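You operate a simulated robot arm through the tools that you are given. There is no shell and no other tool. Be economical: measure what you need, move in short steps, check, and stop when the job is done.

The job below is to be done with a simulated robot arm. You get a single attempt, and the scene is never put back.

JOB
Put the blue foam strip on the top of the blue bench away on the top of the yellow table. Take the blue corner cap and put it on the white sheet. Put the white cup on the top of the yellow table. Put one of the cork pads from the top of the wooden table on top of the load card. Stack the orange can labelled "firm" from the top of the black bench on top of the orange can marked "soft". Do these in any order.

Only the result counts: the job must be done as asked and must still hold three seconds after the hand-in. Knocking over, shifting, dropping, spilling or breaking anything else fails it. Lids that push on must go on centred and level and be pressed home; caps that screw on are set level and turned clockwise until they are tight. Flat cloth is picked up by pressing the open fingertips on it (5 to 10 N) and closing them slowly along it; thin cloth reads only 2 to 8 mm in the jaws.

ROBOT AND FRAMES
A 7-joint arm with a two-finger parallel gripper on a trunk, on a base that drives. Base frame: it is fixed to the floor where the robot stands at the start and does not move with it; the origin is under the middle of the robot, x ahead of it, y to its left, z up; the surface under the hand at the start is at about z = 85. Units: cm, degrees, N and s.
With the tool pointing down near the work surface it reaches from about 52 to 96 cm from the robot's upright axis, wherever it stands. Its first joint turns from -166.0 to 166.0 degrees. Places, roughly: blue corner cap (7x7x6 cm) [60, 20, 90]; blue foam strip (15x7x7 cm) [90, 0, 90]; cork pad (4x4x3 cm) [190, 90, 80]; load card [150, 100, 75]; orange can [-175, 0, 100]; top of the yellow table [420, 50, 80]; white cup (8x12x6 cm) [130, 90, 90]; white sheet (19x15x1 cm) [110, -200, 80]. Payload 3.91 kg.
The tool frame sits at the grasp point between the pads (the TCP): z along the fingers, y along the line on which they close. The tips reach 3 cm beyond it. The gripper opens to 11 cm. The fingers are 2 cm wide and 1 cm thick; the gripper's body (4.8 by 11.2 cm) begins 5.5 cm behind the TCP.
Orientation is that of the tool frame in the base frame, as a unit quaternion [x, y, z, w]. With the fingers straight down and closing along the base's y, the tool's x points along the base's -x, its y along +y and its z along -z.

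CONTROLS
- The arm moves only by the tool send_rows. Its argument "steps" is a list of rows, each a list of 3 entries, a list of its own where there are three numbers: the shift along the tool's x, y, z in cm, then the turn, a rotation vector about the tool's x, y, z in degrees, then the closure in counts, from 0 (fully open) to 255 (shut). In form: [[[x, y, z], [wx, wy, wz], grip], ...]. A call has 1 to 12 rows; each row shifts and turns the commanded pose from where the row before left it, along the tool's axes as they then stand. A row lasts 0.2 s, in which the tool goes at most 5 cm and 8.6 degrees; a call with a longer step from one row to the next is refused whole, and so is a gripper value outside its range. Where a pose cannot be reached the arm comes as near as it can. A force on the tool above 40 N (or 10 N above the force at the start of the call, whichever is more), or a blocked arm, ends the call early, and 0.2 s more pass. The fingers move at their own pace (about 7.2 cm/s each) and stop on an object; they squeeze with about 45 N. The grip force told is the motor's: it shows also when the fingers shut on nothing. Time passes only in rows, and 0.2 s behind the last, so rows that do not move let the fingers close. It gives the time, the measured TCP pose, the force on the tool (base axes), the opening and the grip force at its end, in the units of the frame above (readings bear some noise), with the torque about the TCP (base axes, N m) and any sound that the robot's microphone picked up, and new pictures: "show" is both (left out), scene, wrist or none.
- Cameras (640 x 400 px; columns grow to the right, rows downward): "scene" is now at [25.01, 0.37, 142.34]; the picture's right is [0.04, -1.00, 0.00], its down [-0.72, -0.03, -0.69] and it looks along [0.69, 0.03, -0.72] (base axes); focal length 260 px, centre (320, 200). "wrist" rides on the gripper at [7.2, 1.7, -10.3] in the tool frame; the picture's right is [-0.23, 0.97, 0.00], its down [-0.76, -0.18, -0.62] and it looks along [-0.61, -0.14, 0.78] (tool axes); focal length 222 px, centre (320, 200). There is no depth. A picture from a camera that has moved, and an enlarged one, comes with that camera's place and axes in the base frame and with its lens.
- slide_trunk(by): slides the trunk up (or, below 0, down) by that many cm; the arm and the scene camera ride with it, the base frame stays. It gives what a move gives, with no picture.
- steer(legs): drives the robot by 1 to 6 legs, each [ahead, left, turn to the left] in cm, cm and degrees, along the robot's own axes; the way and the turn of a leg run together, so that a leg with both is an arc; at most 150 cm and 180 degrees a leg. The arm and the cameras ride along, it lands a little off, and it stops where it bumps. It gives what a move gives, and a new picture of the scene camera.
- aim_head(pan, tilt): turns the head with the scene camera to pan (to the left, within 86 degrees either way) and tilt (down, from -29 to 69), counted from straight ahead of the robot. It gives what a move gives, and a new picture of the scene camera.
- close_up(camera, box): a new picture of the part [left, top, right, bottom] of that camera's present view, enlarged. The clock stands still meanwhile.
- job_done(): hands the job in; it is judged then, once.

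Go step by step. Nothing tells you exact positions but the pictures and the camera data: compare them with the known pose of the tool, close in by small moves and look again before you grip or let go. The budget is 165 turns and 260 pictures, counting those below and the enlarged ones. Unless the task says otherwise, let go and move clear before handing in.

The tools are called after "Emit:" by a JSON object that holds its "op" and its "data". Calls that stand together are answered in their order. send_rows: Moves the arm, as the interface text tells. Its arguments: {"type":"object","properties":{"steps":{"type":"array"},"show":{"type":"string","enum":["both","scene","wrist","none"]}},"required":["steps"]} The other tools are called the same way: slide_trunk (by) slides the trunk up or down; steer (legs) drives the base; aim_head (pan, tilt) turns the head that bears the scene camera; close_up (camera, box) takes an enlarged picture of a part of a camera's view; job_done () hands the job in.

At the start:

```text
time: 0.0
position: [50.99, -5.79, 116.36]
orientation: [0.0, 1.0, -0.001, 0.0]
force: [0.1, 0.5, -0.2]
torque: [-0.01, -0.01, -0.03]
finger_gap: 11.01
finger_force: 0.2
trunk travel left (down, up): [-62.5, 5.7]
robot x, y, heading: [0.02, 0.13, -0.0]
head pan, tilt: [2.4, 46.3]
```

scene: 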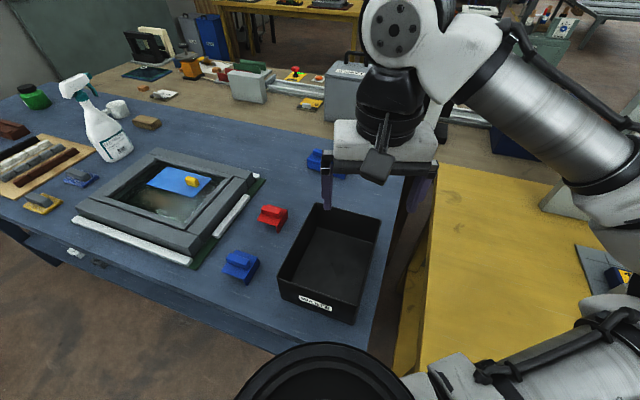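
wrist: 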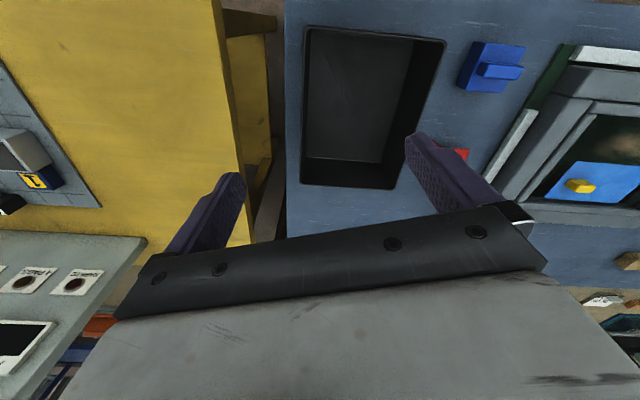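

I see a blue bench with a waste bin, blue and red caps, a frame with glass, and a yellow table on the right. I'll look closer at the details before moving.

Emit:
{"op": "close_up", "data": {"camera": "scene", "box": [200, 120, 440, 290]}}

Emit:
{"op": "close_up", "data": {"camera": "scene", "box": [0, 0, 360, 140]}}

Emit:
{"op": "aim_head", "data": {"pan": 0, "tilt": 15}}

Emit:
{"op": "aim_head", "data": {"pan": 60, "tilt": 30}}

Emit:
{"op": "aim_head", "data": {"pan": -70, "tilt": 30}}

```text
2.35 times, centred on (320, 205) of scene
camera zoom: at [25.01, 0.37, 142.34], right [0.04, -1.0, 0.0], down [-0.72, -0.03, -0.69], along [0.69, 0.03, -0.72], focal length 611 px, centre (320, 188)
```

zoom: 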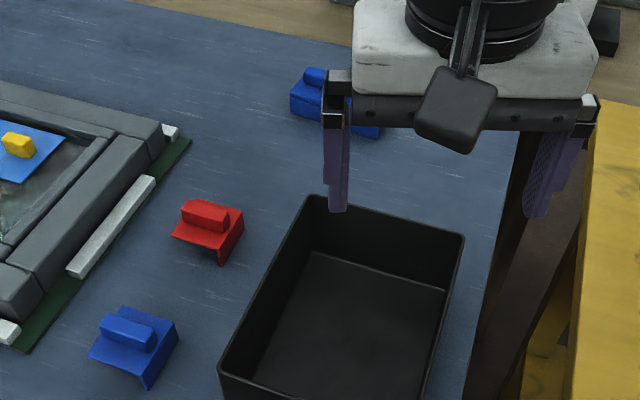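

```text
1.78 times, centred on (180, 70) of scene
camera zoom: at [25.01, 0.37, 142.34], right [0.04, -1.0, 0.0], down [-0.72, -0.03, -0.69], along [0.69, 0.03, -0.72], focal length 462 px, centre (569, 431)
```

zoom: 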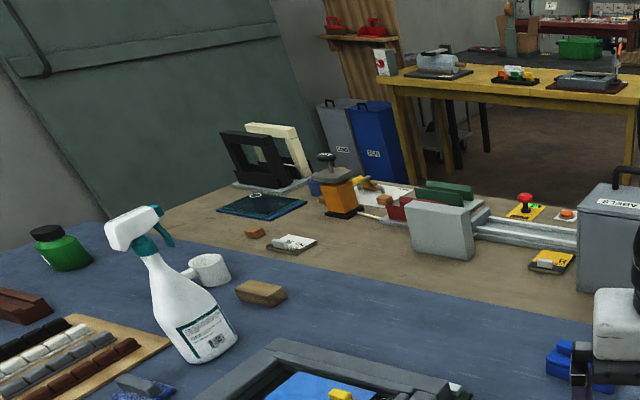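

```text
time: 1.0
position: [51.08, -5.78, 116.4]
orientation: [0.0, 1.0, 0.0, 0.001]
force: [0.4, -0.3, -0.5]
torque: [0.0, 0.0, 0.02]
finger_gap: 10.99
finger_force: 0.0
trunk travel left (down, up): [-62.5, 5.7]
robot x, y, heading: [0.1, 0.31, -0.1]
head pan, tilt: [0.0, 15.0]
camera scene: at [26.34, 0.03, 147.2], right [0.0, -1.0, 0.0], down [-0.26, 0.0, -0.97], along [0.97, 0.0, -0.26], focal length 260 px, centre (320, 200)
```

scene: 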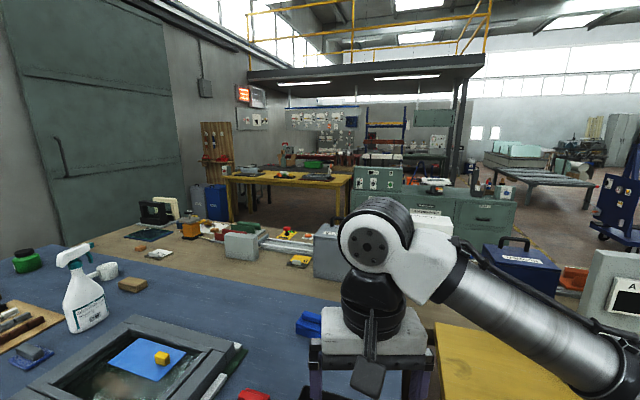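

```text
time: 2.3
position: [51.02, -5.77, 116.5]
orientation: [0.0, 1.0, 0.0, 0.0]
force: [0.5, -0.9, 0.4]
torque: [0.0, -0.04, 0.0]
finger_gap: 10.99
finger_force: 0.1
trunk travel left (down, up): [-62.5, 5.7]
robot x, y, heading: [-0.07, 0.07, -0.1]
head pan, tilt: [60.0, 30.0]
camera scene: at [21.53, 7.86, 144.79], right [0.87, -0.5, 0.0], down [-0.25, -0.43, -0.87], along [0.43, 0.75, -0.5], focal length 260 px, centre (320, 200)
```

scene: 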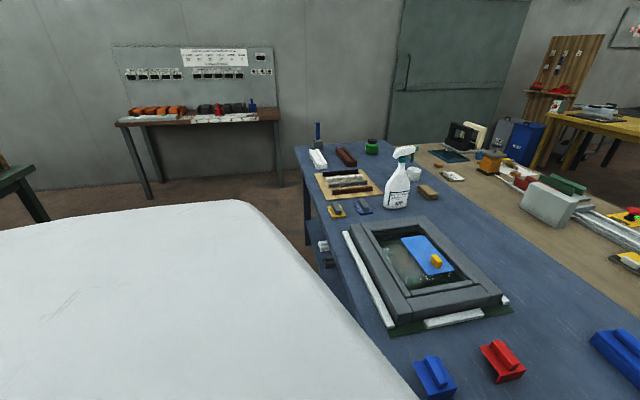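

```text
time: 4.4
position: [51.06, -5.73, 116.29]
orientation: [0.0, 1.0, 0.0, 0.001]
force: [-0.5, 0.3, -0.2]
torque: [-0.05, -0.03, -0.04]
finger_gap: 10.99
finger_force: 0.1
trunk travel left (down, up): [-62.5, 5.7]
robot x, y, heading: [0.32, -0.1, 0.3]
head pan, tilt: [-70.0, 30.0]
camera scene: at [20.1, -8.47, 144.79], right [-0.94, -0.34, 0.0], down [-0.17, 0.47, -0.87], along [0.3, -0.81, -0.5], focal length 260 px, centre (320, 200)
```

scene: 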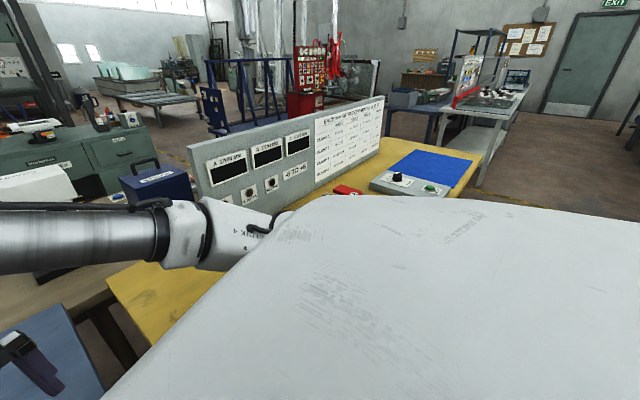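

The blue corner cap is near (55.5, 20.5). The foam strip is near (92, 0), hidden behind the gripper. I'll move the hand out over the strip to look.

Emit:
{"op": "aim_head", "data": {"pan": 0, "tilt": 46}}

Emit:
{"op": "send_rows", "data": {"steps": [[[-5, 0.7, 1], [0, 0, 0], 0], [[-5, 0.7, 1], [0, 0, 0], 0], [[-5, 0.7, 1], [0, 0, 0], 0], [[-5, 0.7, 1], [0, 0, 0], 0], [[-5, 0.7, 1], [0, 0, 0], 0], [[-5, 0.7, 1], [0, 0, 0], 0], [[-5, 0.7, 1], [0, 0, 0], 0], [[-5, 0.7, 1], [0, 0, 0], 0], [[0, 0, 0], [0, 0, 0], 0]]}}

```text
time: 5.8
position: [50.98, -5.63, 116.4]
orientation: [0.0, 1.0, 0.0, 0.0]
force: [-0.2, 0.1, -0.5]
torque: [0.0, -0.02, -0.03]
finger_gap: 10.99
finger_force: 0.0
trunk travel left (down, up): [-62.5, 5.7]
robot x, y, heading: [0.06, 0.03, -0.1]
head pan, tilt: [0.0, 46.0]
camera scene: at [25.05, 0.02, 142.38], right [0.0, -1.0, 0.0], down [-0.72, 0.0, -0.69], along [0.69, 0.0, -0.72], focal length 260 px, centre (320, 200)
```

scene: 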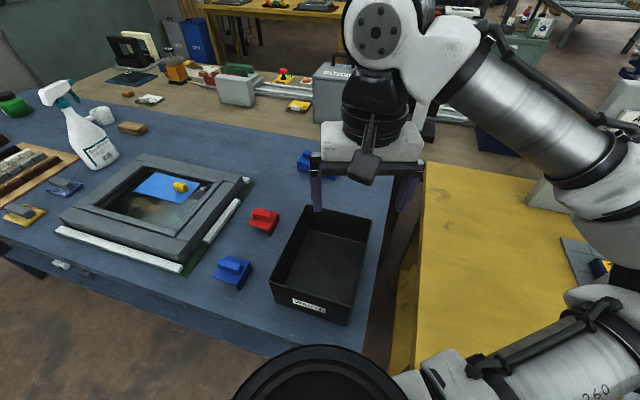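

```text
refused: row 1 steps farther than a row can; nothing moved
```

The first row was slightly too long, so I'll shorten the steps.

Emit:
{"op": "send_rows", "data": {"steps": [[[-4.8, 0.7, 0.8], [0, 0, 0], 0], [[-4.8, 0.7, 0.8], [0, 0, 0], 0], [[-4.8, 0.7, 0.8], [0, 0, 0], 0], [[-4.8, 0.7, 0.8], [0, 0, 0], 0], [[-4.8, 0.7, 0.8], [0, 0, 0], 0], [[-4.8, 0.7, 0.8], [0, 0, 0], 0], [[-4.8, 0.7, 0.8], [0, 0, 0], 0], [[-4.8, 0.7, 0.8], [0, 0, 0], 0], [[0, 0, 0], [0, 0, 0], 0]]}}

```text
time: 7.8
position: [89.35, -0.08, 110.28]
orientation: [0.001, 1.0, 0.0, 0.0]
force: [-0.1, 0.2, -0.6]
torque: [0.01, 0.0, 0.01]
finger_gap: 10.99
finger_force: 0.0
trunk travel left (down, up): [-62.5, 5.7]
robot x, y, heading: [0.11, 0.32, -0.1]
head pan, tilt: [0.0, 46.0]
camera scene: at [25.01, -0.02, 142.39], right [0.0, -1.0, 0.0], down [-0.72, 0.0, -0.69], along [0.69, 0.0, -0.72], focal length 260 px, centre (320, 200)
camera wrist: at [82.19, 1.54, 120.57], right [0.23, 0.97, 0.0], down [0.76, -0.18, 0.62], along [0.61, -0.14, -0.78], focal length 222 px, centre (320, 200)
```

scene: 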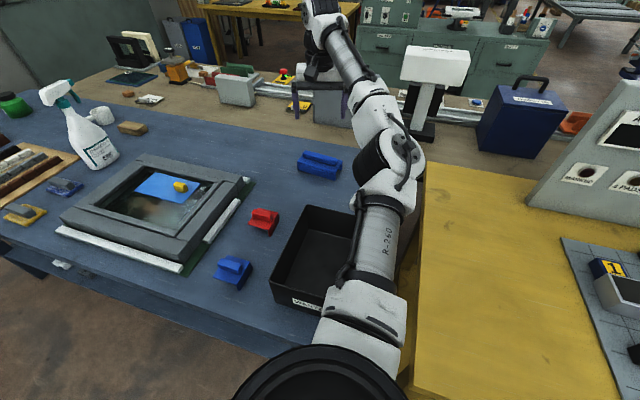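
wrist: 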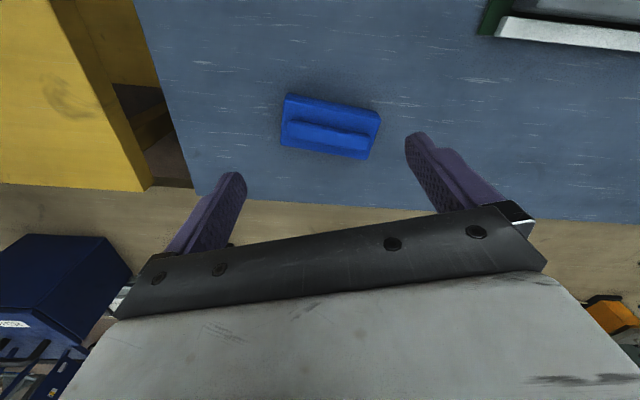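

The strip lies near (94, 0), skewed about 24°. I'll take enlarged looks to fix its shape.

Emit:
{"op": "close_up", "data": {"camera": "wrist", "box": [250, 70, 410, 170]}}

Emit:
{"op": "close_up", "data": {"camera": "scene", "box": [200, 130, 360, 290]}}

Emit:
{"op": "close_up", "data": {"camera": "scene", "box": [60, 20, 320, 150]}}

```text
4.00 times, centred on (330, 120) of wrist
camera zoom: at [82.19, 1.54, 120.57], right [0.23, 0.97, 0.0], down [0.76, -0.18, 0.62], along [0.61, -0.14, -0.78], focal length 888 px, centre (280, 520)
```

zoom: 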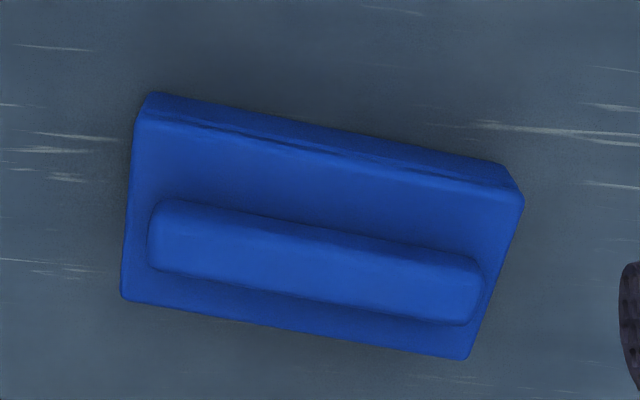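

```text
2.50 times, centred on (280, 210) of scene
camera zoom: at [25.01, -0.02, 142.39], right [0.0, -1.0, 0.0], down [-0.72, 0.0, -0.69], along [0.69, 0.0, -0.72], focal length 650 px, centre (420, 175)
```

zoom: 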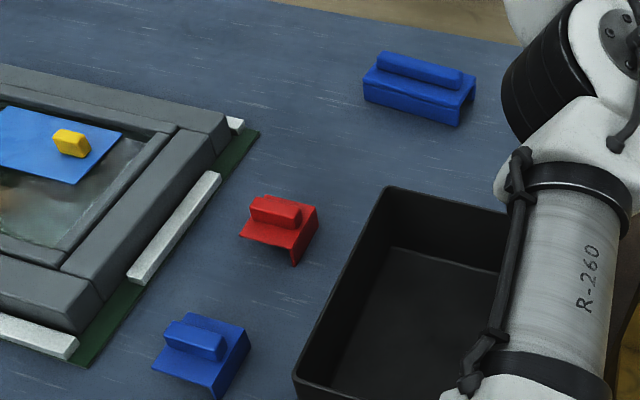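

```text
2.46 times, centred on (190, 85) of scene
camera zoom: at [25.01, -0.02, 142.39], right [0.0, -1.0, 0.0], down [-0.72, 0.0, -0.69], along [0.69, 0.0, -0.72], focal length 640 px, centre (640, 483)
```

zoom: 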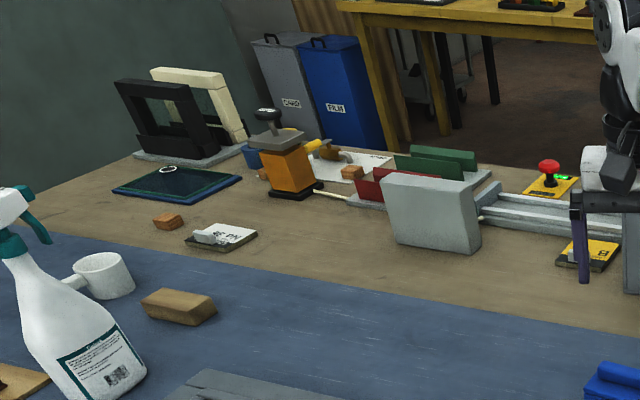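

The strip is a channel with a grip bar on top, its centre near (94.7, 0.1), running about 23° off y. I'll turn the gripper across the bar and come down over it.

Emit:
{"op": "send_rows", "data": {"steps": [[[-2.7, 0, 2], [0, 0, -8.4], 0], [[0, 0, 1], [0, 0, -8.4], 0], [[0, 0, 1], [0, 0, -8.4], 0], [[0, 0, 1], [0, 0, -8.4], 0], [[0, 0, 1], [0, 0, -8.4], 0], [[0, 0, 1], [0, 0, -8.4], 0], [[0, 0, 1], [0, 0, -8.4], 0], [[1, 2.4, 1], [0, 0, -8.2], 0], [[0, 0, 0], [0, 0, 0], 0]]}}

```text
time: 9.8
position: [89.51, 0.33, 100.97]
orientation: [-0.553, 0.833, 0.001, 0.0]
force: [0.0, 0.3, -1.1]
torque: [0.02, -0.02, 0.01]
finger_gap: 11.0
finger_force: 0.1
trunk travel left (down, up): [-62.5, 5.7]
robot x, y, heading: [-0.25, -0.44, 0.3]
head pan, tilt: [0.0, 46.0]
camera scene: at [25.06, 0.05, 142.38], right [0.0, -1.0, 0.0], down [-0.72, 0.0, -0.69], along [0.69, 0.0, -0.72], focal length 260 px, centre (320, 200)
camera wrist: at [85.13, -5.77, 111.32], right [-0.81, 0.59, 0.0], down [0.46, 0.63, 0.62], along [0.37, 0.5, -0.78], focal length 222 px, centre (320, 200)
```

scene: 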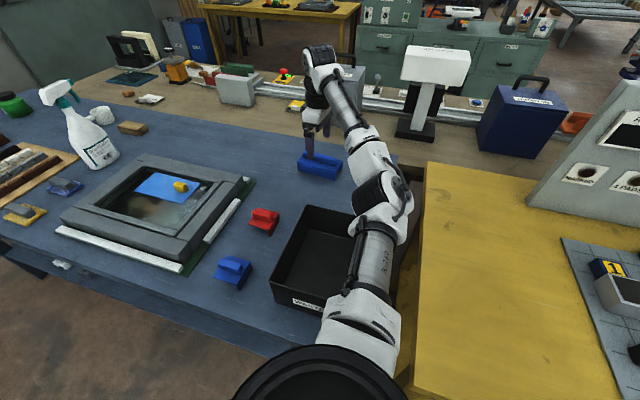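
wrist: 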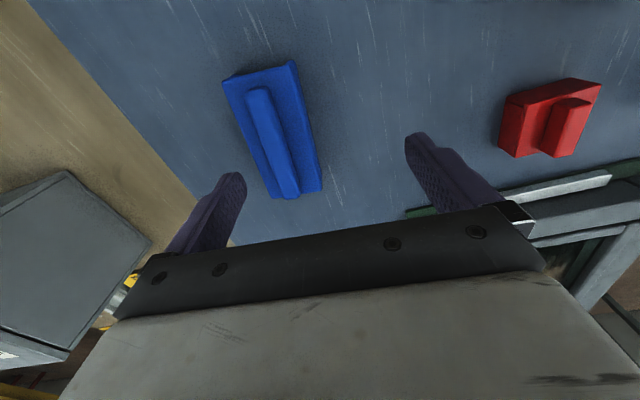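

My sideways step went the wrong way. I'll correct by about 5.5 cm towards the bar centre and look again.

Emit:
{"op": "send_rows", "data": {"steps": [[[-0.8, -2.6, 0], [0, 0, 2], 0], [[-0.9, -2.6, 2], [0, 0, 0], 0], [[0, 0, 0], [0, 0, 0], 0]], "show": "wrist"}}

```text
time: 10.6
position: [94.98, -0.48, 99.04]
orientation: [-0.538, 0.843, 0.0, 0.0]
force: [0.0, 0.1, 0.0]
torque: [0.02, -0.01, 0.0]
finger_gap: 10.99
finger_force: 0.0
trunk travel left (down, up): [-62.5, 5.7]
robot x, y, heading: [-0.12, -0.12, 0.4]
head pan, tilt: [0.0, 46.0]
camera wrist: at [90.29, -6.31, 109.31], right [-0.79, 0.62, 0.0], down [0.48, 0.62, 0.62], along [0.39, 0.49, -0.78], focal length 222 px, centre (320, 200)
```

wrist: 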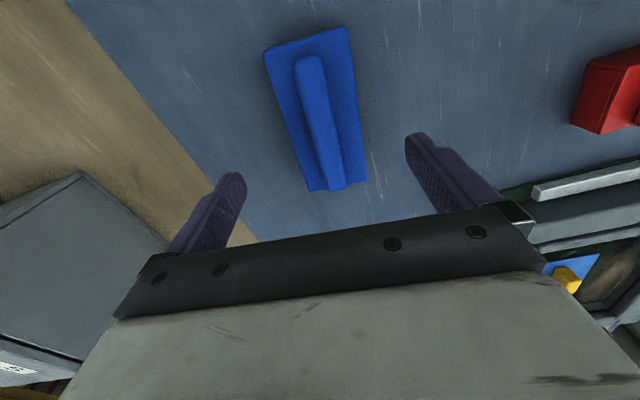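

The bar is lined up and centred under the fingers. I'll descend gently.

Emit:
{"op": "send_rows", "data": {"steps": [[[0, 0.2, 3], [0, 0, 0], 0], [[0, 0.1, 2.5], [0, 0, 0], 0], [[0, 0, 1], [0, 0, 0], 0], [[0, 0, 0], [0, 0, 0], 0]], "show": "both"}}

Emit:
{"op": "close_up", "data": {"camera": "scene", "box": [280, 90, 380, 190]}}

```text
time: 11.6
position: [94.64, -0.34, 92.55]
orientation: [-0.537, 0.843, 0.0, 0.0]
force: [-0.4, 0.7, 0.2]
torque: [0.0, 0.02, 0.0]
finger_gap: 11.0
finger_force: 0.1
trunk travel left (down, up): [-62.5, 5.7]
robot x, y, heading: [0.08, -0.32, -0.1]
head pan, tilt: [0.0, 46.0]
camera scene: at [25.05, 0.03, 142.38], right [0.0, -1.0, 0.0], down [-0.72, 0.0, -0.69], along [0.69, 0.0, -0.72], focal length 260 px, centre (320, 200)
camera wrist: at [90.03, -6.13, 102.86], right [-0.79, 0.62, 0.0], down [0.48, 0.62, 0.62], along [0.39, 0.49, -0.78], focal length 222 px, centre (320, 200)
```

scene: 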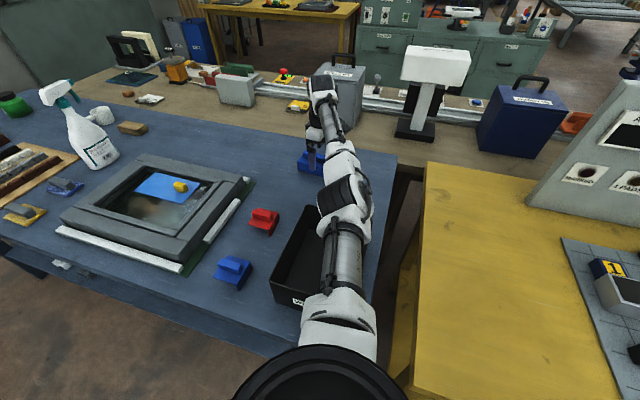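
wrist: 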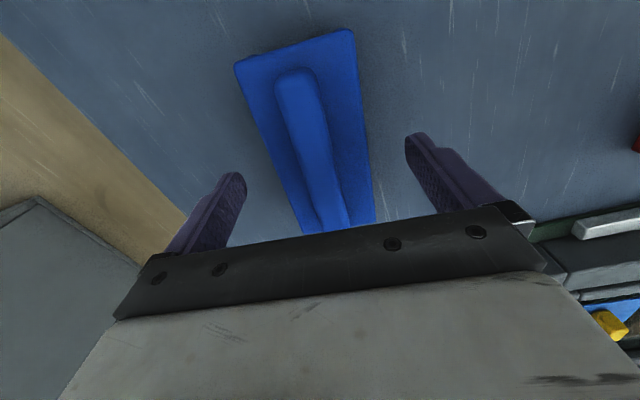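

```text
4.00 times, centred on (330, 140) of scene
camera zoom: at [25.05, 0.03, 142.38], right [0.0, -1.0, 0.0], down [-0.72, 0.0, -0.69], along [0.69, 0.0, -0.72], focal length 1039 px, centre (280, 440)
```

zoom: 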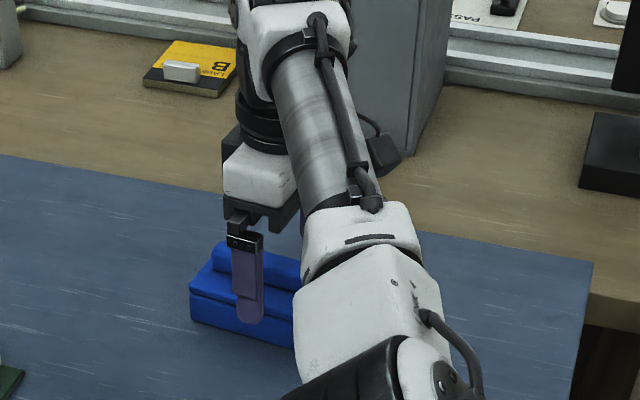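

The fingers straddle the bar with tips at about 89.5. I'll close and read the gap.

Emit:
{"op": "send_rows", "data": {"steps": [[[0, 0, 0], [0, 0, 0], 255], [[0, 0, 0], [0, 0, 0], 255], [[0, 0, 0], [0, 0, 0], 255], [[0, 0, 0], [0, 0, 0], 255], [[0, 0, 0], [0, 0, 0], 255]], "show": "wrist"}}

Emit:
{"op": "close_up", "data": {"camera": "scene", "box": [280, 110, 360, 190]}}

```text
time: 12.8
position: [94.59, -0.17, 92.48]
orientation: [-0.537, 0.844, -0.001, 0.0]
force: [-0.4, 0.6, 0.9]
torque: [0.07, 0.01, 0.01]
finger_gap: 2.03
finger_force: 45.5
trunk travel left (down, up): [-62.5, 5.7]
robot x, y, heading: [0.34, 0.04, -0.0]
head pan, tilt: [0.0, 46.0]
camera wrist: at [90.03, -6.13, 102.87], right [-0.79, 0.62, 0.0], down [0.48, 0.62, 0.62], along [0.39, 0.49, -0.78], focal length 222 px, centre (320, 200)
```

wrist: 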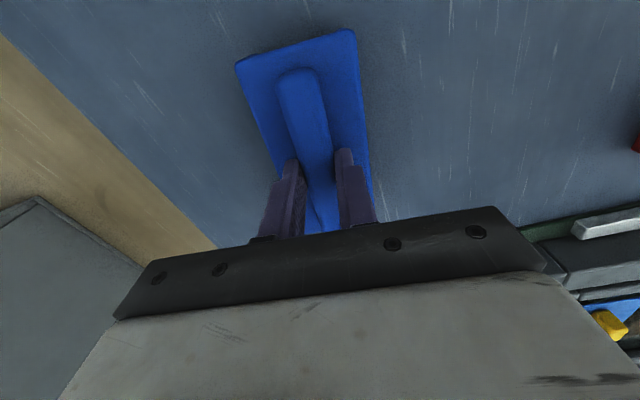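

```text
5.00 times, centred on (320, 150) of scene
camera zoom: at [25.05, 0.03, 142.38], right [0.0, -1.0, 0.0], down [-0.72, 0.0, -0.69], along [0.69, 0.0, -0.72], focal length 1299 px, centre (320, 450)
```

zoom: 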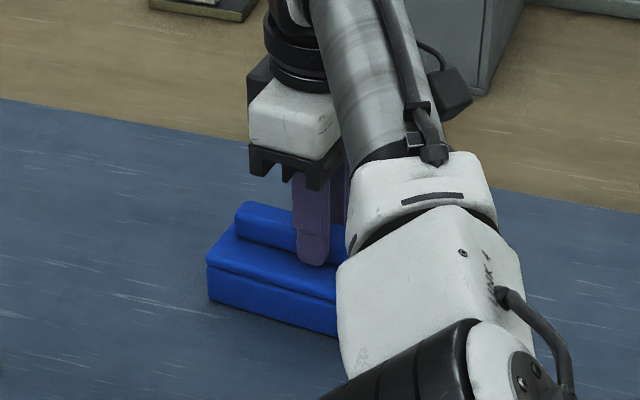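

The bar is held with a 2.03 cm gap. I'll lift it and draw the arm in for driving.

Emit:
{"op": "send_rows", "data": {"steps": [[[0, 0, -2], [0, 0, 0], 255], [[0, 0, -4], [0, 0, 0], 255], [[0, 0, -4.8], [0, 0, 0], 255], [[0, 0, -4.8], [0, 0, 0], 255], [[0, 0, -4.8], [0, 0, 0], 255], [[1.7, 3.7, -2.5], [0, 0, 0], 255], [[1.7, 3.7, -2.5], [0, 0, 0], 255], [[1.7, 3.7, -2.5], [0, 0, 0], 255], [[1.7, 3.7, -2], [0, 0, 0], 255], [[1.7, 3.7, -2], [0, 0, 0], 255], [[1.7, 3.7, 0], [0, 0, 0], 255], [[0, 0, 0], [0, 0, 0], 255]]}}

Emit:
{"op": "aim_head", "data": {"pan": -30, "tilt": 30}}

```text
time: 15.4
position: [84.58, -0.4, 123.23]
orientation: [-0.536, 0.844, 0.001, 0.0]
force: [0.7, -0.5, -1.0]
torque: [0.01, -0.01, 0.02]
finger_gap: 2.01
finger_force: 45.3
out of reach, approached as far as the arm can: row 4, 5, 6, 7, 8, 9, 10
trunk travel left (down, up): [-62.5, 5.7]
robot x, y, heading: [-0.21, 0.33, -0.1]
head pan, tilt: [0.0, 46.0]
camera scene: at [25.1, -0.04, 142.37], right [0.0, -1.0, 0.0], down [-0.72, 0.0, -0.69], along [0.69, 0.0, -0.72], focal length 260 px, centre (320, 200)
camera wrist: at [79.92, -6.39, 133.55], right [-0.79, 0.62, 0.0], down [0.48, 0.61, 0.62], along [0.39, 0.49, -0.78], focal length 222 px, centre (320, 200)
```

scene: 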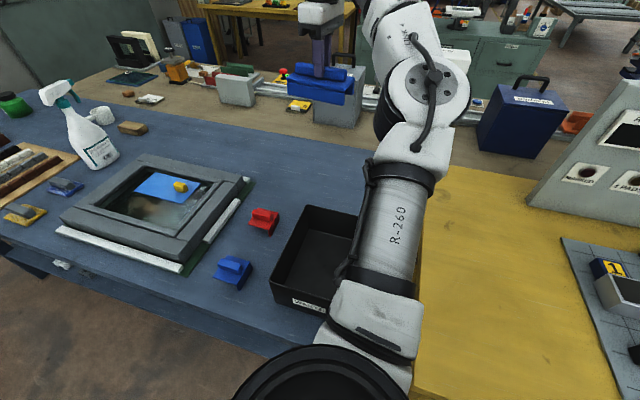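
wrist: 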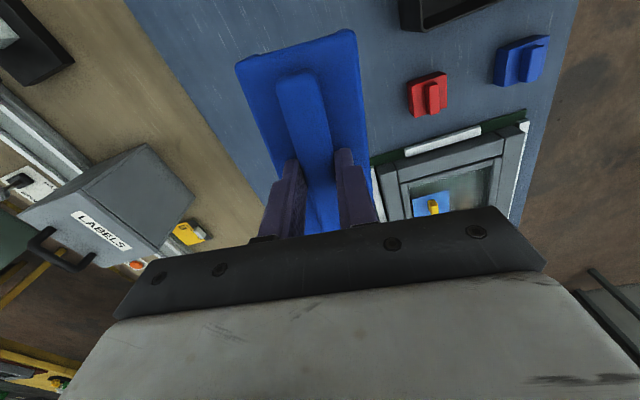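

```text
time: 16.3
position: [84.56, -0.45, 123.27]
orientation: [-0.537, 0.844, 0.0, 0.0]
force: [0.7, 0.2, 0.5]
torque: [0.03, -0.01, 0.0]
finger_gap: 2.02
finger_force: 45.8
trunk travel left (down, up): [-62.5, 5.7]
robot x, y, heading: [0.11, -0.08, 0.1]
head pan, tilt: [-30.0, 30.0]
camera scene: at [24.84, -4.49, 144.78], right [-0.5, -0.87, 0.0], down [-0.43, 0.25, -0.87], along [0.75, -0.43, -0.5], focal length 260 px, centre (320, 200)
```

scene: 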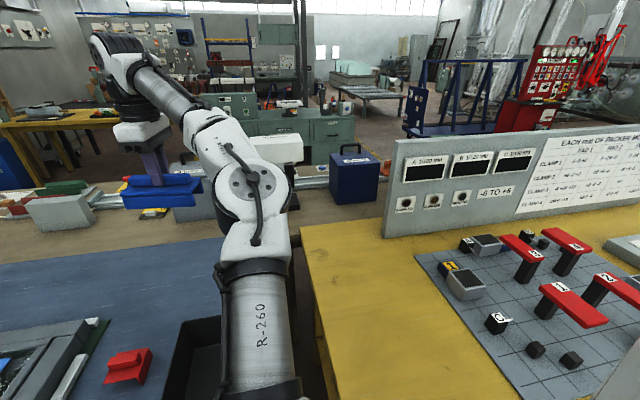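

The strip is lifted. I'll draw the arm in closer over the bench before driving.

Emit:
{"op": "send_rows", "data": {"steps": [[[2.0, 4.3, 1], [0, 0, 0], 255], [[2.0, 4.3, 1], [0, 0, 0], 255], [[2.0, 4.3, 1], [0, 0, 0], 255], [[2.0, 4.3, 0], [0, 0, 0], 255], [[2.0, 4.3, 0], [0, 0, 0], 255], [[2.0, 4.3, 0], [0, 0, 0], 255], [[2.0, 4.3, 0], [0, 0, 0], 255], [[0, 0, 0], [0, 0, 0], 255]], "show": "none"}}

Emit:
{"op": "aim_head", "data": {"pan": -85, "tilt": 35}}

Emit:
{"op": "steer", "data": {"legs": [[-50, 0, 0]]}}

```text
time: 18.1
position: [51.26, -0.17, 120.17]
orientation: [-0.538, 0.843, 0.0, 0.0]
force: [-0.6, -0.3, -0.1]
torque: [-0.03, 0.0, 0.07]
finger_gap: 2.01
finger_force: 45.4
trunk travel left (down, up): [-62.5, 5.7]
robot x, y, heading: [-0.15, 0.16, -0.2]
head pan, tilt: [-30.0, 30.0]
```

```text
time: 19.4
position: [51.26, -0.26, 120.01]
orientation: [-0.537, 0.843, 0.0, 0.0]
force: [0.6, 0.2, -1.3]
torque: [0.0, -0.01, 0.0]
finger_gap: 2.02
finger_force: 45.0
trunk travel left (down, up): [-62.5, 5.7]
robot x, y, heading: [0.19, 0.03, 0.0]
head pan, tilt: [-85.0, 35.0]
camera scene: at [17.78, -8.74, 144.01], right [-1.0, -0.09, 0.0], down [-0.05, 0.57, -0.82], along [0.07, -0.82, -0.57], focal length 260 px, centre (320, 200)
```

scene: 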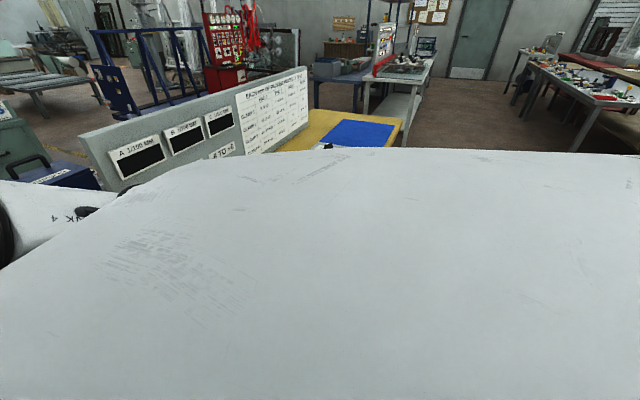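

```text
time: 22.3
position: [1.08, -0.36, 120.14]
orientation: [-0.536, 0.844, -0.001, 0.0]
force: [0.2, -0.7, 0.1]
torque: [0.0, -0.02, -0.01]
finger_gap: 2.04
finger_force: 44.9
trunk travel left (down, up): [-62.5, 5.7]
robot x, y, heading: [-50.0, -0.11, -0.0]
head pan, tilt: [-85.0, 35.0]
camera scene: at [-32.38, -8.73, 144.01], right [-1.0, -0.09, 0.0], down [-0.05, 0.57, -0.82], along [0.07, -0.82, -0.57], focal length 260 px, centre (320, 200)
```

scene: 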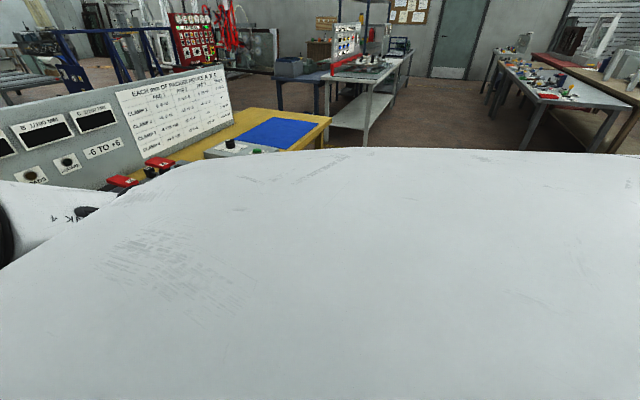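

The base moved back cleanly. I'll turn right to survey that side.

Emit:
{"op": "aim_head", "data": {"pan": 0, "tilt": 25}}

Emit:
{"op": "steer", "data": {"legs": [[0, 0, -90]]}}

Emit:
{"op": "aim_head", "data": {"pan": 75, "tilt": 25}}

Emit:
{"op": "aim_head", "data": {"pan": -75, "tilt": 25}}

```text
time: 23.9
position: [1.11, -0.16, 120.1]
orientation: [-0.537, 0.844, -0.001, 0.0]
force: [-0.2, 1.4, -0.3]
torque: [-0.01, 0.02, 0.03]
finger_gap: 2.04
finger_force: 44.8
trunk travel left (down, up): [-62.5, 5.7]
robot x, y, heading: [-50.21, 0.4, 0.2]
head pan, tilt: [0.0, 25.0]
camera scene: at [-23.87, 0.02, 145.58], right [0.0, -1.0, 0.0], down [-0.42, 0.0, -0.91], along [0.91, 0.0, -0.42], focal length 260 px, centre (320, 200)
```

scene: 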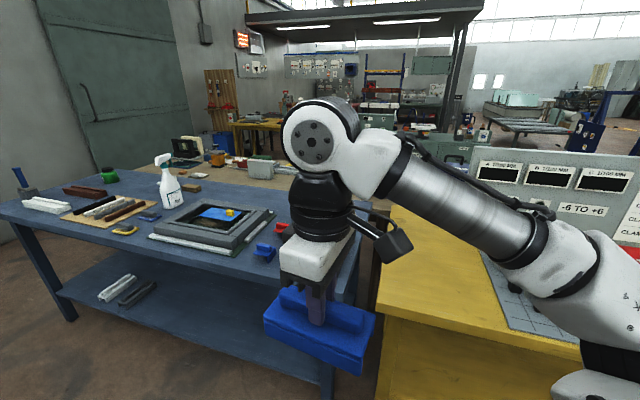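

```text
time: 28.2
position: [-50.55, -51.23, 120.12]
orientation: [0.218, 0.976, 0.0, 0.0]
force: [0.5, 0.2, -1.2]
torque: [0.0, 0.02, -0.01]
finger_gap: 2.04
finger_force: 45.5
trunk travel left (down, up): [-62.5, 5.7]
robot x, y, heading: [-50.15, 0.01, -90.3]
head pan, tilt: [0.0, 25.0]
camera scene: at [-50.19, -26.13, 145.58], right [-1.0, 0.0, 0.0], down [0.0, 0.42, -0.91], along [0.0, -0.91, -0.42], focal length 260 px, centre (320, 200)
```

scene: 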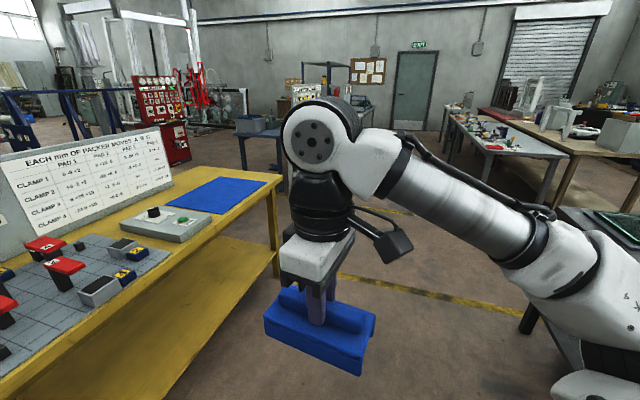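

```text
time: 29.7
position: [-50.65, -51.22, 120.1]
orientation: [0.219, 0.976, 0.0, 0.0]
force: [0.2, 0.0, 0.8]
torque: [0.03, 0.02, 0.0]
finger_gap: 2.01
finger_force: 45.6
trunk travel left (down, up): [-62.5, 5.7]
robot x, y, heading: [-49.93, -0.14, -90.1]
head pan, tilt: [75.0, 25.0]
camera scene: at [-41.26, -19.34, 145.58], right [-0.26, -0.96, 0.0], down [-0.41, 0.11, -0.91], along [0.87, -0.24, -0.42], focal length 260 px, centre (320, 200)
```

scene: 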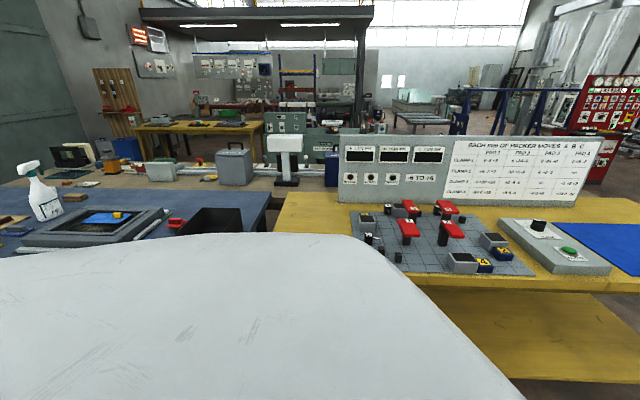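

```text
time: 32.1
position: [-50.6, -51.23, 120.06]
orientation: [0.218, 0.976, 0.0, -0.001]
force: [-0.6, 0.8, -1.1]
torque: [-0.02, 0.01, 0.01]
finger_gap: 2.03
finger_force: 45.2
trunk travel left (down, up): [-62.5, 5.7]
robot x, y, heading: [-50.17, 0.22, -90.3]
head pan, tilt: [-75.0, 25.0]
camera scene: at [-59.06, -19.27, 145.58], right [-0.26, 0.97, 0.0], down [0.41, 0.11, -0.91], along [-0.88, -0.23, -0.42], focal length 260 px, centre (320, 200)
```

scene: 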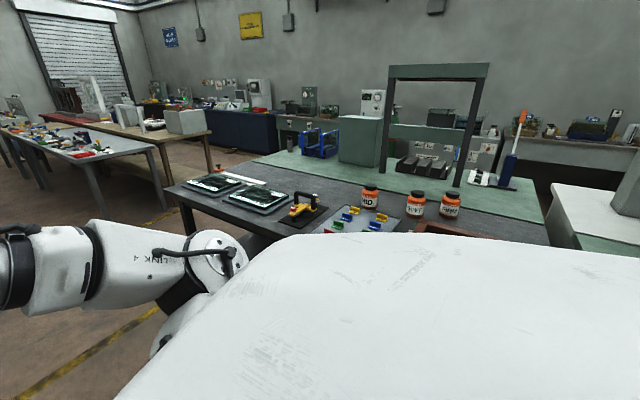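

The can bench is behind at x≈-175, with three orange cans on it. The far yellow table is beyond, so I'll go round the right end of the near yellow bench.

Emit:
{"op": "aim_head", "data": {"pan": 0, "tilt": 25}}

Emit:
{"op": "steer", "data": {"legs": [[150, 0, 0], [130, 0, 0], [0, 0, 90]]}}

Emit:
{"op": "aim_head", "data": {"pan": 60, "tilt": 25}}

```text
time: 33.5
position: [-50.5, -51.22, 120.07]
orientation: [0.218, 0.976, 0.0, 0.0]
force: [0.4, -0.1, -1.0]
torque: [0.01, 0.0, 0.02]
finger_gap: 2.04
finger_force: 45.1
trunk travel left (down, up): [-62.5, 5.7]
robot x, y, heading: [-49.93, -0.43, -90.1]
head pan, tilt: [0.0, 25.0]
camera scene: at [-50.19, -26.13, 145.58], right [-1.0, 0.0, 0.0], down [0.0, 0.42, -0.91], along [0.0, -0.91, -0.42], focal length 260 px, centre (320, 200)
```

scene: 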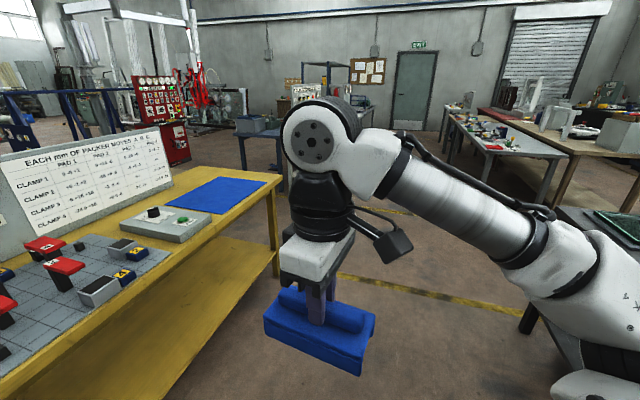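

```text
time: 51.0
position: [1.24, -278.89, 120.2]
orientation: [-0.538, 0.843, 0.001, -0.001]
force: [0.3, 0.1, -1.0]
torque: [0.01, 0.01, 0.03]
finger_gap: 1.98
finger_force: 45.2
trunk travel left (down, up): [-62.5, 5.7]
robot x, y, heading: [-50.23, -278.75, 0.4]
head pan, tilt: [0.0, 25.0]
camera scene: at [-23.74, -278.72, 145.58], right [0.0, -1.0, 0.0], down [-0.42, 0.0, -0.91], along [0.91, 0.0, -0.42], focal length 260 px, centre (320, 200)
```

scene: 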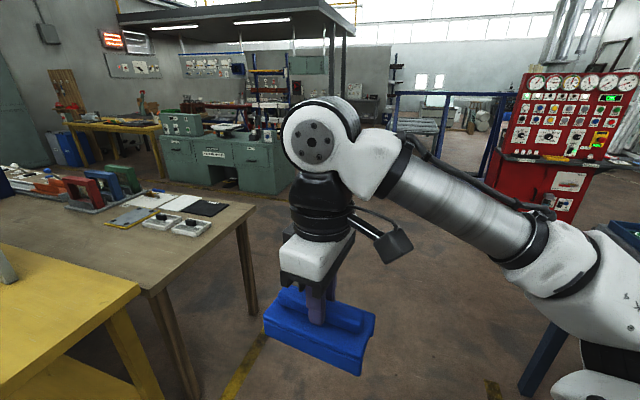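

```text
time: 52.3
position: [1.35, -278.9, 120.03]
orientation: [-0.539, 0.842, 0.0, 0.0]
force: [-0.8, 0.2, 0.1]
torque: [-0.02, 0.02, 0.0]
finger_gap: 2.01
finger_force: 45.2
trunk travel left (down, up): [-62.5, 5.7]
robot x, y, heading: [-50.18, -278.94, -0.0]
head pan, tilt: [60.0, 25.0]
camera scene: at [-28.38, -270.77, 145.58], right [0.87, -0.5, 0.0], down [-0.21, -0.37, -0.91], along [0.45, 0.79, -0.42], focal length 260 px, centre (320, 200)
```

scene: 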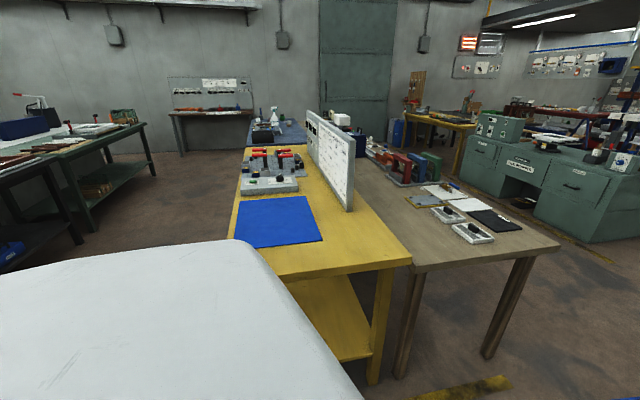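

The white sheet looks to be on the wooden table's near end. I'll zoom in on it.

Emit:
{"op": "close_up", "data": {"camera": "scene", "box": [360, 130, 560, 260]}}

Emit:
{"op": "close_up", "data": {"camera": "scene", "box": [370, 80, 640, 240]}}

```text
3.08 times, centred on (460, 195) of scene
camera zoom: at [-28.38, -270.77, 145.58], right [0.87, -0.5, 0.0], down [-0.21, -0.37, -0.91], along [0.45, 0.79, -0.42], focal length 800 px, centre (-111, 215)
```

zoom: 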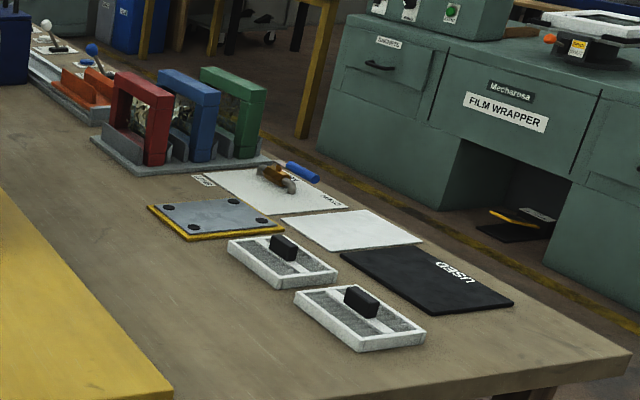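

```text
2.37 times, centred on (505, 160) of scene
camera zoom: at [-28.38, -270.77, 145.58], right [0.87, -0.5, 0.0], down [-0.21, -0.37, -0.91], along [0.45, 0.79, -0.42], focal length 616 px, centre (-118, 295)
```

zoom: 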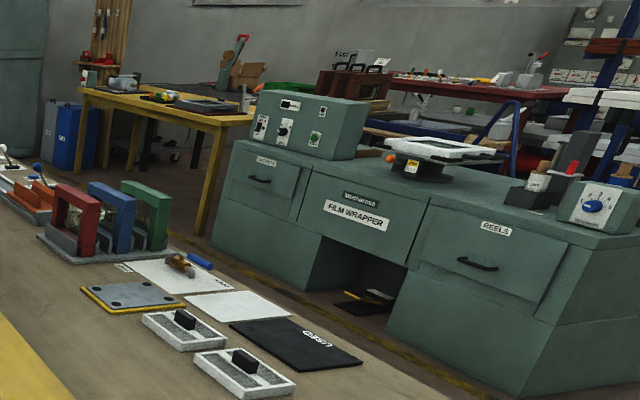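

The blank white sheet is at about (113, -197). The aisle between the wooden table and the film-wrapper desk leads to the far yellow table, so I'll drive down it.

Emit:
{"op": "aim_head", "data": {"pan": 0, "tilt": 25}}

Emit:
{"op": "steer", "data": {"legs": [[150, 0, 0], [100, 0, 0], [0, 0, 75], [130, 0, 0]]}}

```text
time: 53.6
position: [1.29, -278.9, 120.18]
orientation: [-0.538, 0.843, 0.001, 0.001]
force: [0.2, -0.3, -0.4]
torque: [-0.01, -0.01, -0.01]
finger_gap: 2.05
finger_force: 45.8
trunk travel left (down, up): [-62.5, 5.7]
robot x, y, heading: [-50.07, -279.23, 0.1]
head pan, tilt: [0.0, 25.0]
camera scene: at [-23.74, -278.72, 145.58], right [0.0, -1.0, 0.0], down [-0.42, 0.0, -0.91], along [0.91, 0.0, -0.42], focal length 260 px, centre (320, 200)
```

scene: 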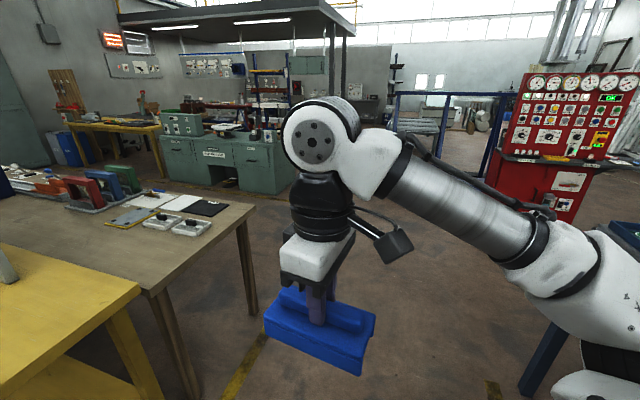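

```text
time: 75.2
position: [248.15, -104.19, 120.23]
orientation: [0.937, -0.349, 0.0, 0.0]
force: [0.1, 0.9, 0.0]
torque: [0.01, 0.0, 0.0]
finger_gap: 2.05
finger_force: 44.4
trunk travel left (down, up): [-62.5, 5.7]
robot x, y, heading: [233.89, -153.43, 74.1]
head pan, tilt: [0.0, 25.0]
camera scene: at [241.06, -128.25, 145.58], right [0.96, -0.27, 0.0], down [-0.12, -0.41, -0.91], along [0.25, 0.87, -0.42], focal length 260 px, centre (320, 200)
```

scene: 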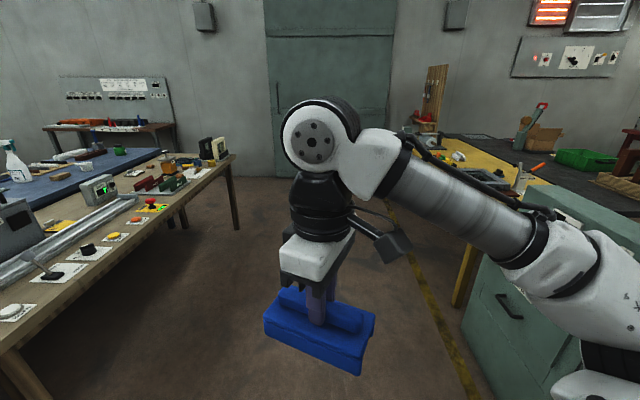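

I'm at (234, -153) in the aisle. I'll move on and look right towards the far yellow table.

Emit:
{"op": "steer", "data": {"legs": [[90, 0, 0]]}}

Emit:
{"op": "aim_head", "data": {"pan": -50, "tilt": 30}}

Emit:
{"op": "aim_head", "data": {"pan": 70, "tilt": 30}}

```text
time: 79.9
position: [273.59, -17.87, 120.21]
orientation: [0.936, -0.353, 0.0, 0.001]
force: [1.2, -0.2, -0.5]
torque: [-0.01, 0.0, 0.0]
finger_gap: 2.03
finger_force: 45.0
trunk travel left (down, up): [-62.5, 5.7]
robot x, y, heading: [258.76, -66.91, 73.6]
head pan, tilt: [0.0, 25.0]
camera scene: at [266.31, -41.81, 145.57], right [0.96, -0.28, 0.0], down [-0.12, -0.41, -0.91], along [0.26, 0.87, -0.42], focal length 260 px, centre (320, 200)
```

scene: 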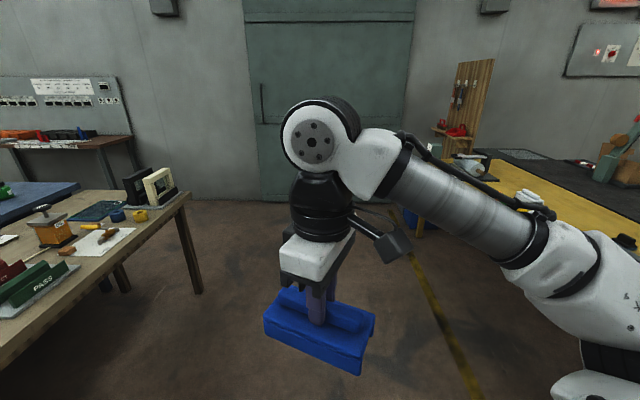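

```text
time: 81.1
position: [273.62, -17.87, 120.19]
orientation: [0.936, -0.353, 0.0, 0.001]
force: [0.3, 0.3, 0.1]
torque: [-0.02, 0.02, 0.0]
finger_gap: 2.01
finger_force: 44.5
trunk travel left (down, up): [-62.5, 5.7]
robot x, y, heading: [258.82, -66.73, 73.6]
head pan, tilt: [-50.0, 30.0]
camera scene: at [271.99, -47.05, 144.79], right [0.4, -0.92, 0.0], down [-0.46, -0.2, -0.87], along [0.79, 0.35, -0.5], focal length 260 px, centre (320, 200)
```

scene: 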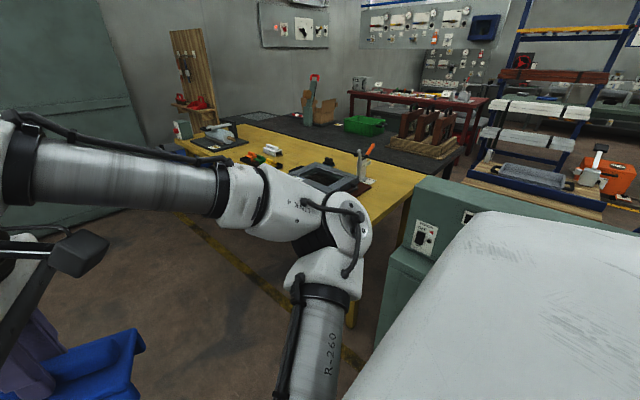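

```text
time: 83.1
position: [273.59, -17.87, 120.08]
orientation: [0.935, -0.354, 0.0, -0.001]
force: [1.1, -0.4, -0.8]
torque: [0.01, 0.04, -0.02]
finger_gap: 2.0
finger_force: 44.9
trunk travel left (down, up): [-62.5, 5.7]
robot x, y, heading: [259.21, -67.16, 73.6]
head pan, tilt: [70.0, 30.0]
camera scene: at [256.42, -45.31, 144.78], right [0.59, 0.8, 0.0], down [0.4, -0.3, -0.87], along [-0.7, 0.51, -0.5], focal length 260 px, centre (320, 200)
```

scene: 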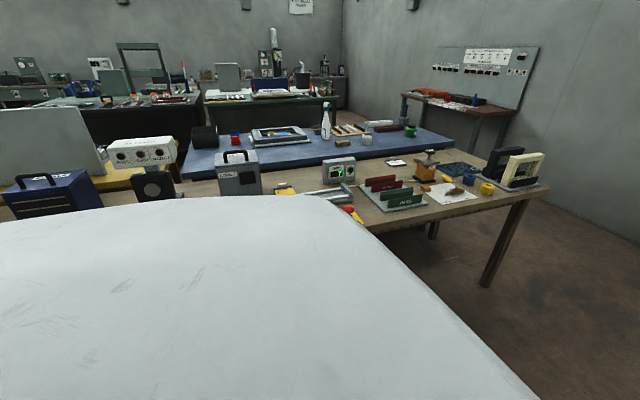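

The far yellow table's front edge runs from about (364,-32) to (412,143). I'll drive alongside it and turn to face it.

Emit:
{"op": "aim_head", "data": {"pan": 0, "tilt": 40}}

Emit:
{"op": "steer", "data": {"legs": [[140, 0, 0], [0, 0, -90]]}}

```text
time: 84.5
position: [273.56, -17.81, 120.22]
orientation: [0.935, -0.354, 0.0, 0.001]
force: [0.4, 0.5, -0.4]
torque: [0.02, 0.01, -0.01]
finger_gap: 2.03
finger_force: 45.1
trunk travel left (down, up): [-62.5, 5.7]
robot x, y, heading: [258.75, -66.76, 73.4]
head pan, tilt: [0.0, 40.0]
camera scene: at [266.09, -42.52, 143.25], right [0.96, -0.28, 0.0], down [-0.18, -0.62, -0.77], along [0.22, 0.74, -0.64], focal length 260 px, centre (320, 200)
```

scene: 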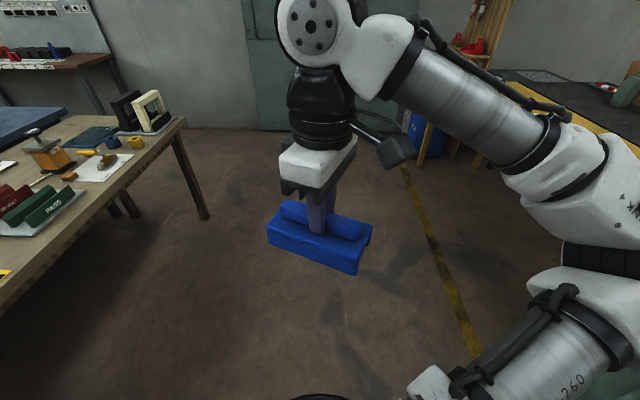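

```text
time: 95.5
position: [347.43, 51.3, 120.12]
orientation: [-0.399, 0.917, -0.001, 0.0]
force: [0.0, -0.2, -0.2]
torque: [-0.03, 0.01, 0.04]
finger_gap: 2.02
finger_force: 45.3
trunk travel left (down, up): [-62.5, 5.7]
robot x, y, heading: [299.1, 67.29, -18.0]
head pan, tilt: [0.0, 40.0]
camera scene: at [323.05, 59.53, 143.25], right [-0.31, -0.95, 0.0], down [-0.61, 0.2, -0.77], along [0.73, -0.24, -0.64], focal length 260 px, centre (320, 200)
```

scene: 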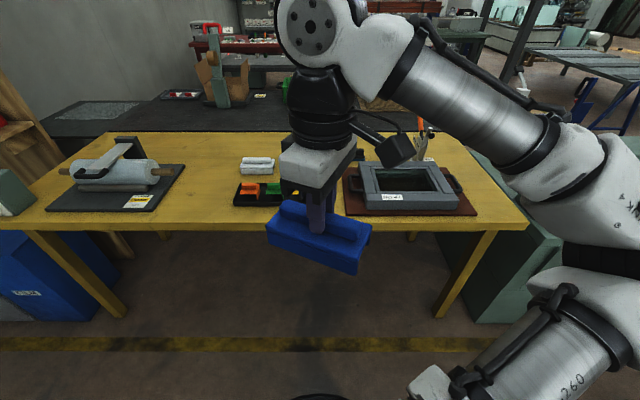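

The yellow table has a free area between the film-roll board and the black tray, around (408–435, 77). I'll drive up to the edge.

Emit:
{"op": "steer", "data": {"legs": [[0, 20, 0], [43, 0, 0]]}}

Emit:
{"op": "aim_head", "data": {"pan": 10, "tilt": 48}}

```text
time: 99.9
position: [394.38, 56.88, 120.15]
orientation: [-0.399, 0.917, 0.0, 0.001]
force: [-0.2, 0.8, 0.8]
torque: [0.0, -0.01, 0.01]
finger_gap: 2.04
finger_force: 44.3
trunk travel left (down, up): [-62.5, 5.7]
robot x, y, heading: [345.68, 73.04, -17.8]
head pan, tilt: [0.0, 40.0]
camera scene: at [370.06, 65.22, 143.24], right [-0.31, -0.95, 0.0], down [-0.61, 0.2, -0.77], along [0.73, -0.24, -0.64], focal length 260 px, centre (320, 200)
```

scene: 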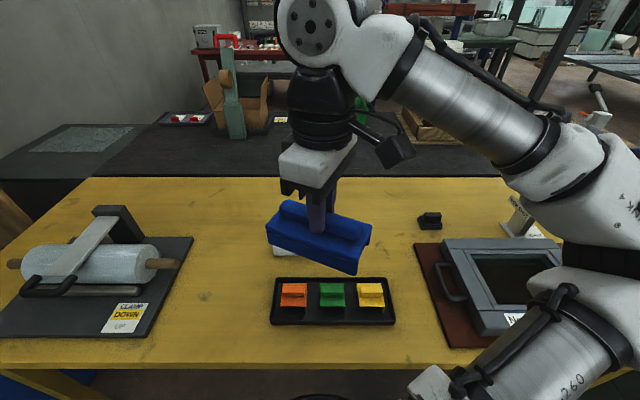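

```text
time: 100.6
position: [394.43, 56.96, 120.18]
orientation: [-0.4, 0.917, 0.0, 0.0]
force: [-0.2, 0.5, 0.1]
torque: [0.01, -0.01, 0.01]
finger_gap: 2.02
finger_force: 45.0
trunk travel left (down, up): [-62.5, 5.7]
robot x, y, heading: [345.55, 72.9, -17.9]
head pan, tilt: [10.0, 48.0]
camera scene: at [369.72, 66.76, 142.11], right [-0.14, -0.99, 0.0], down [-0.74, 0.1, -0.67], along [0.66, -0.09, -0.74], focal length 260 px, centre (320, 200)
```

scene: 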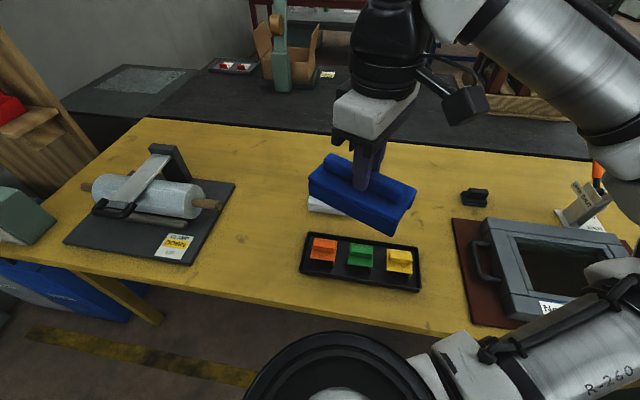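

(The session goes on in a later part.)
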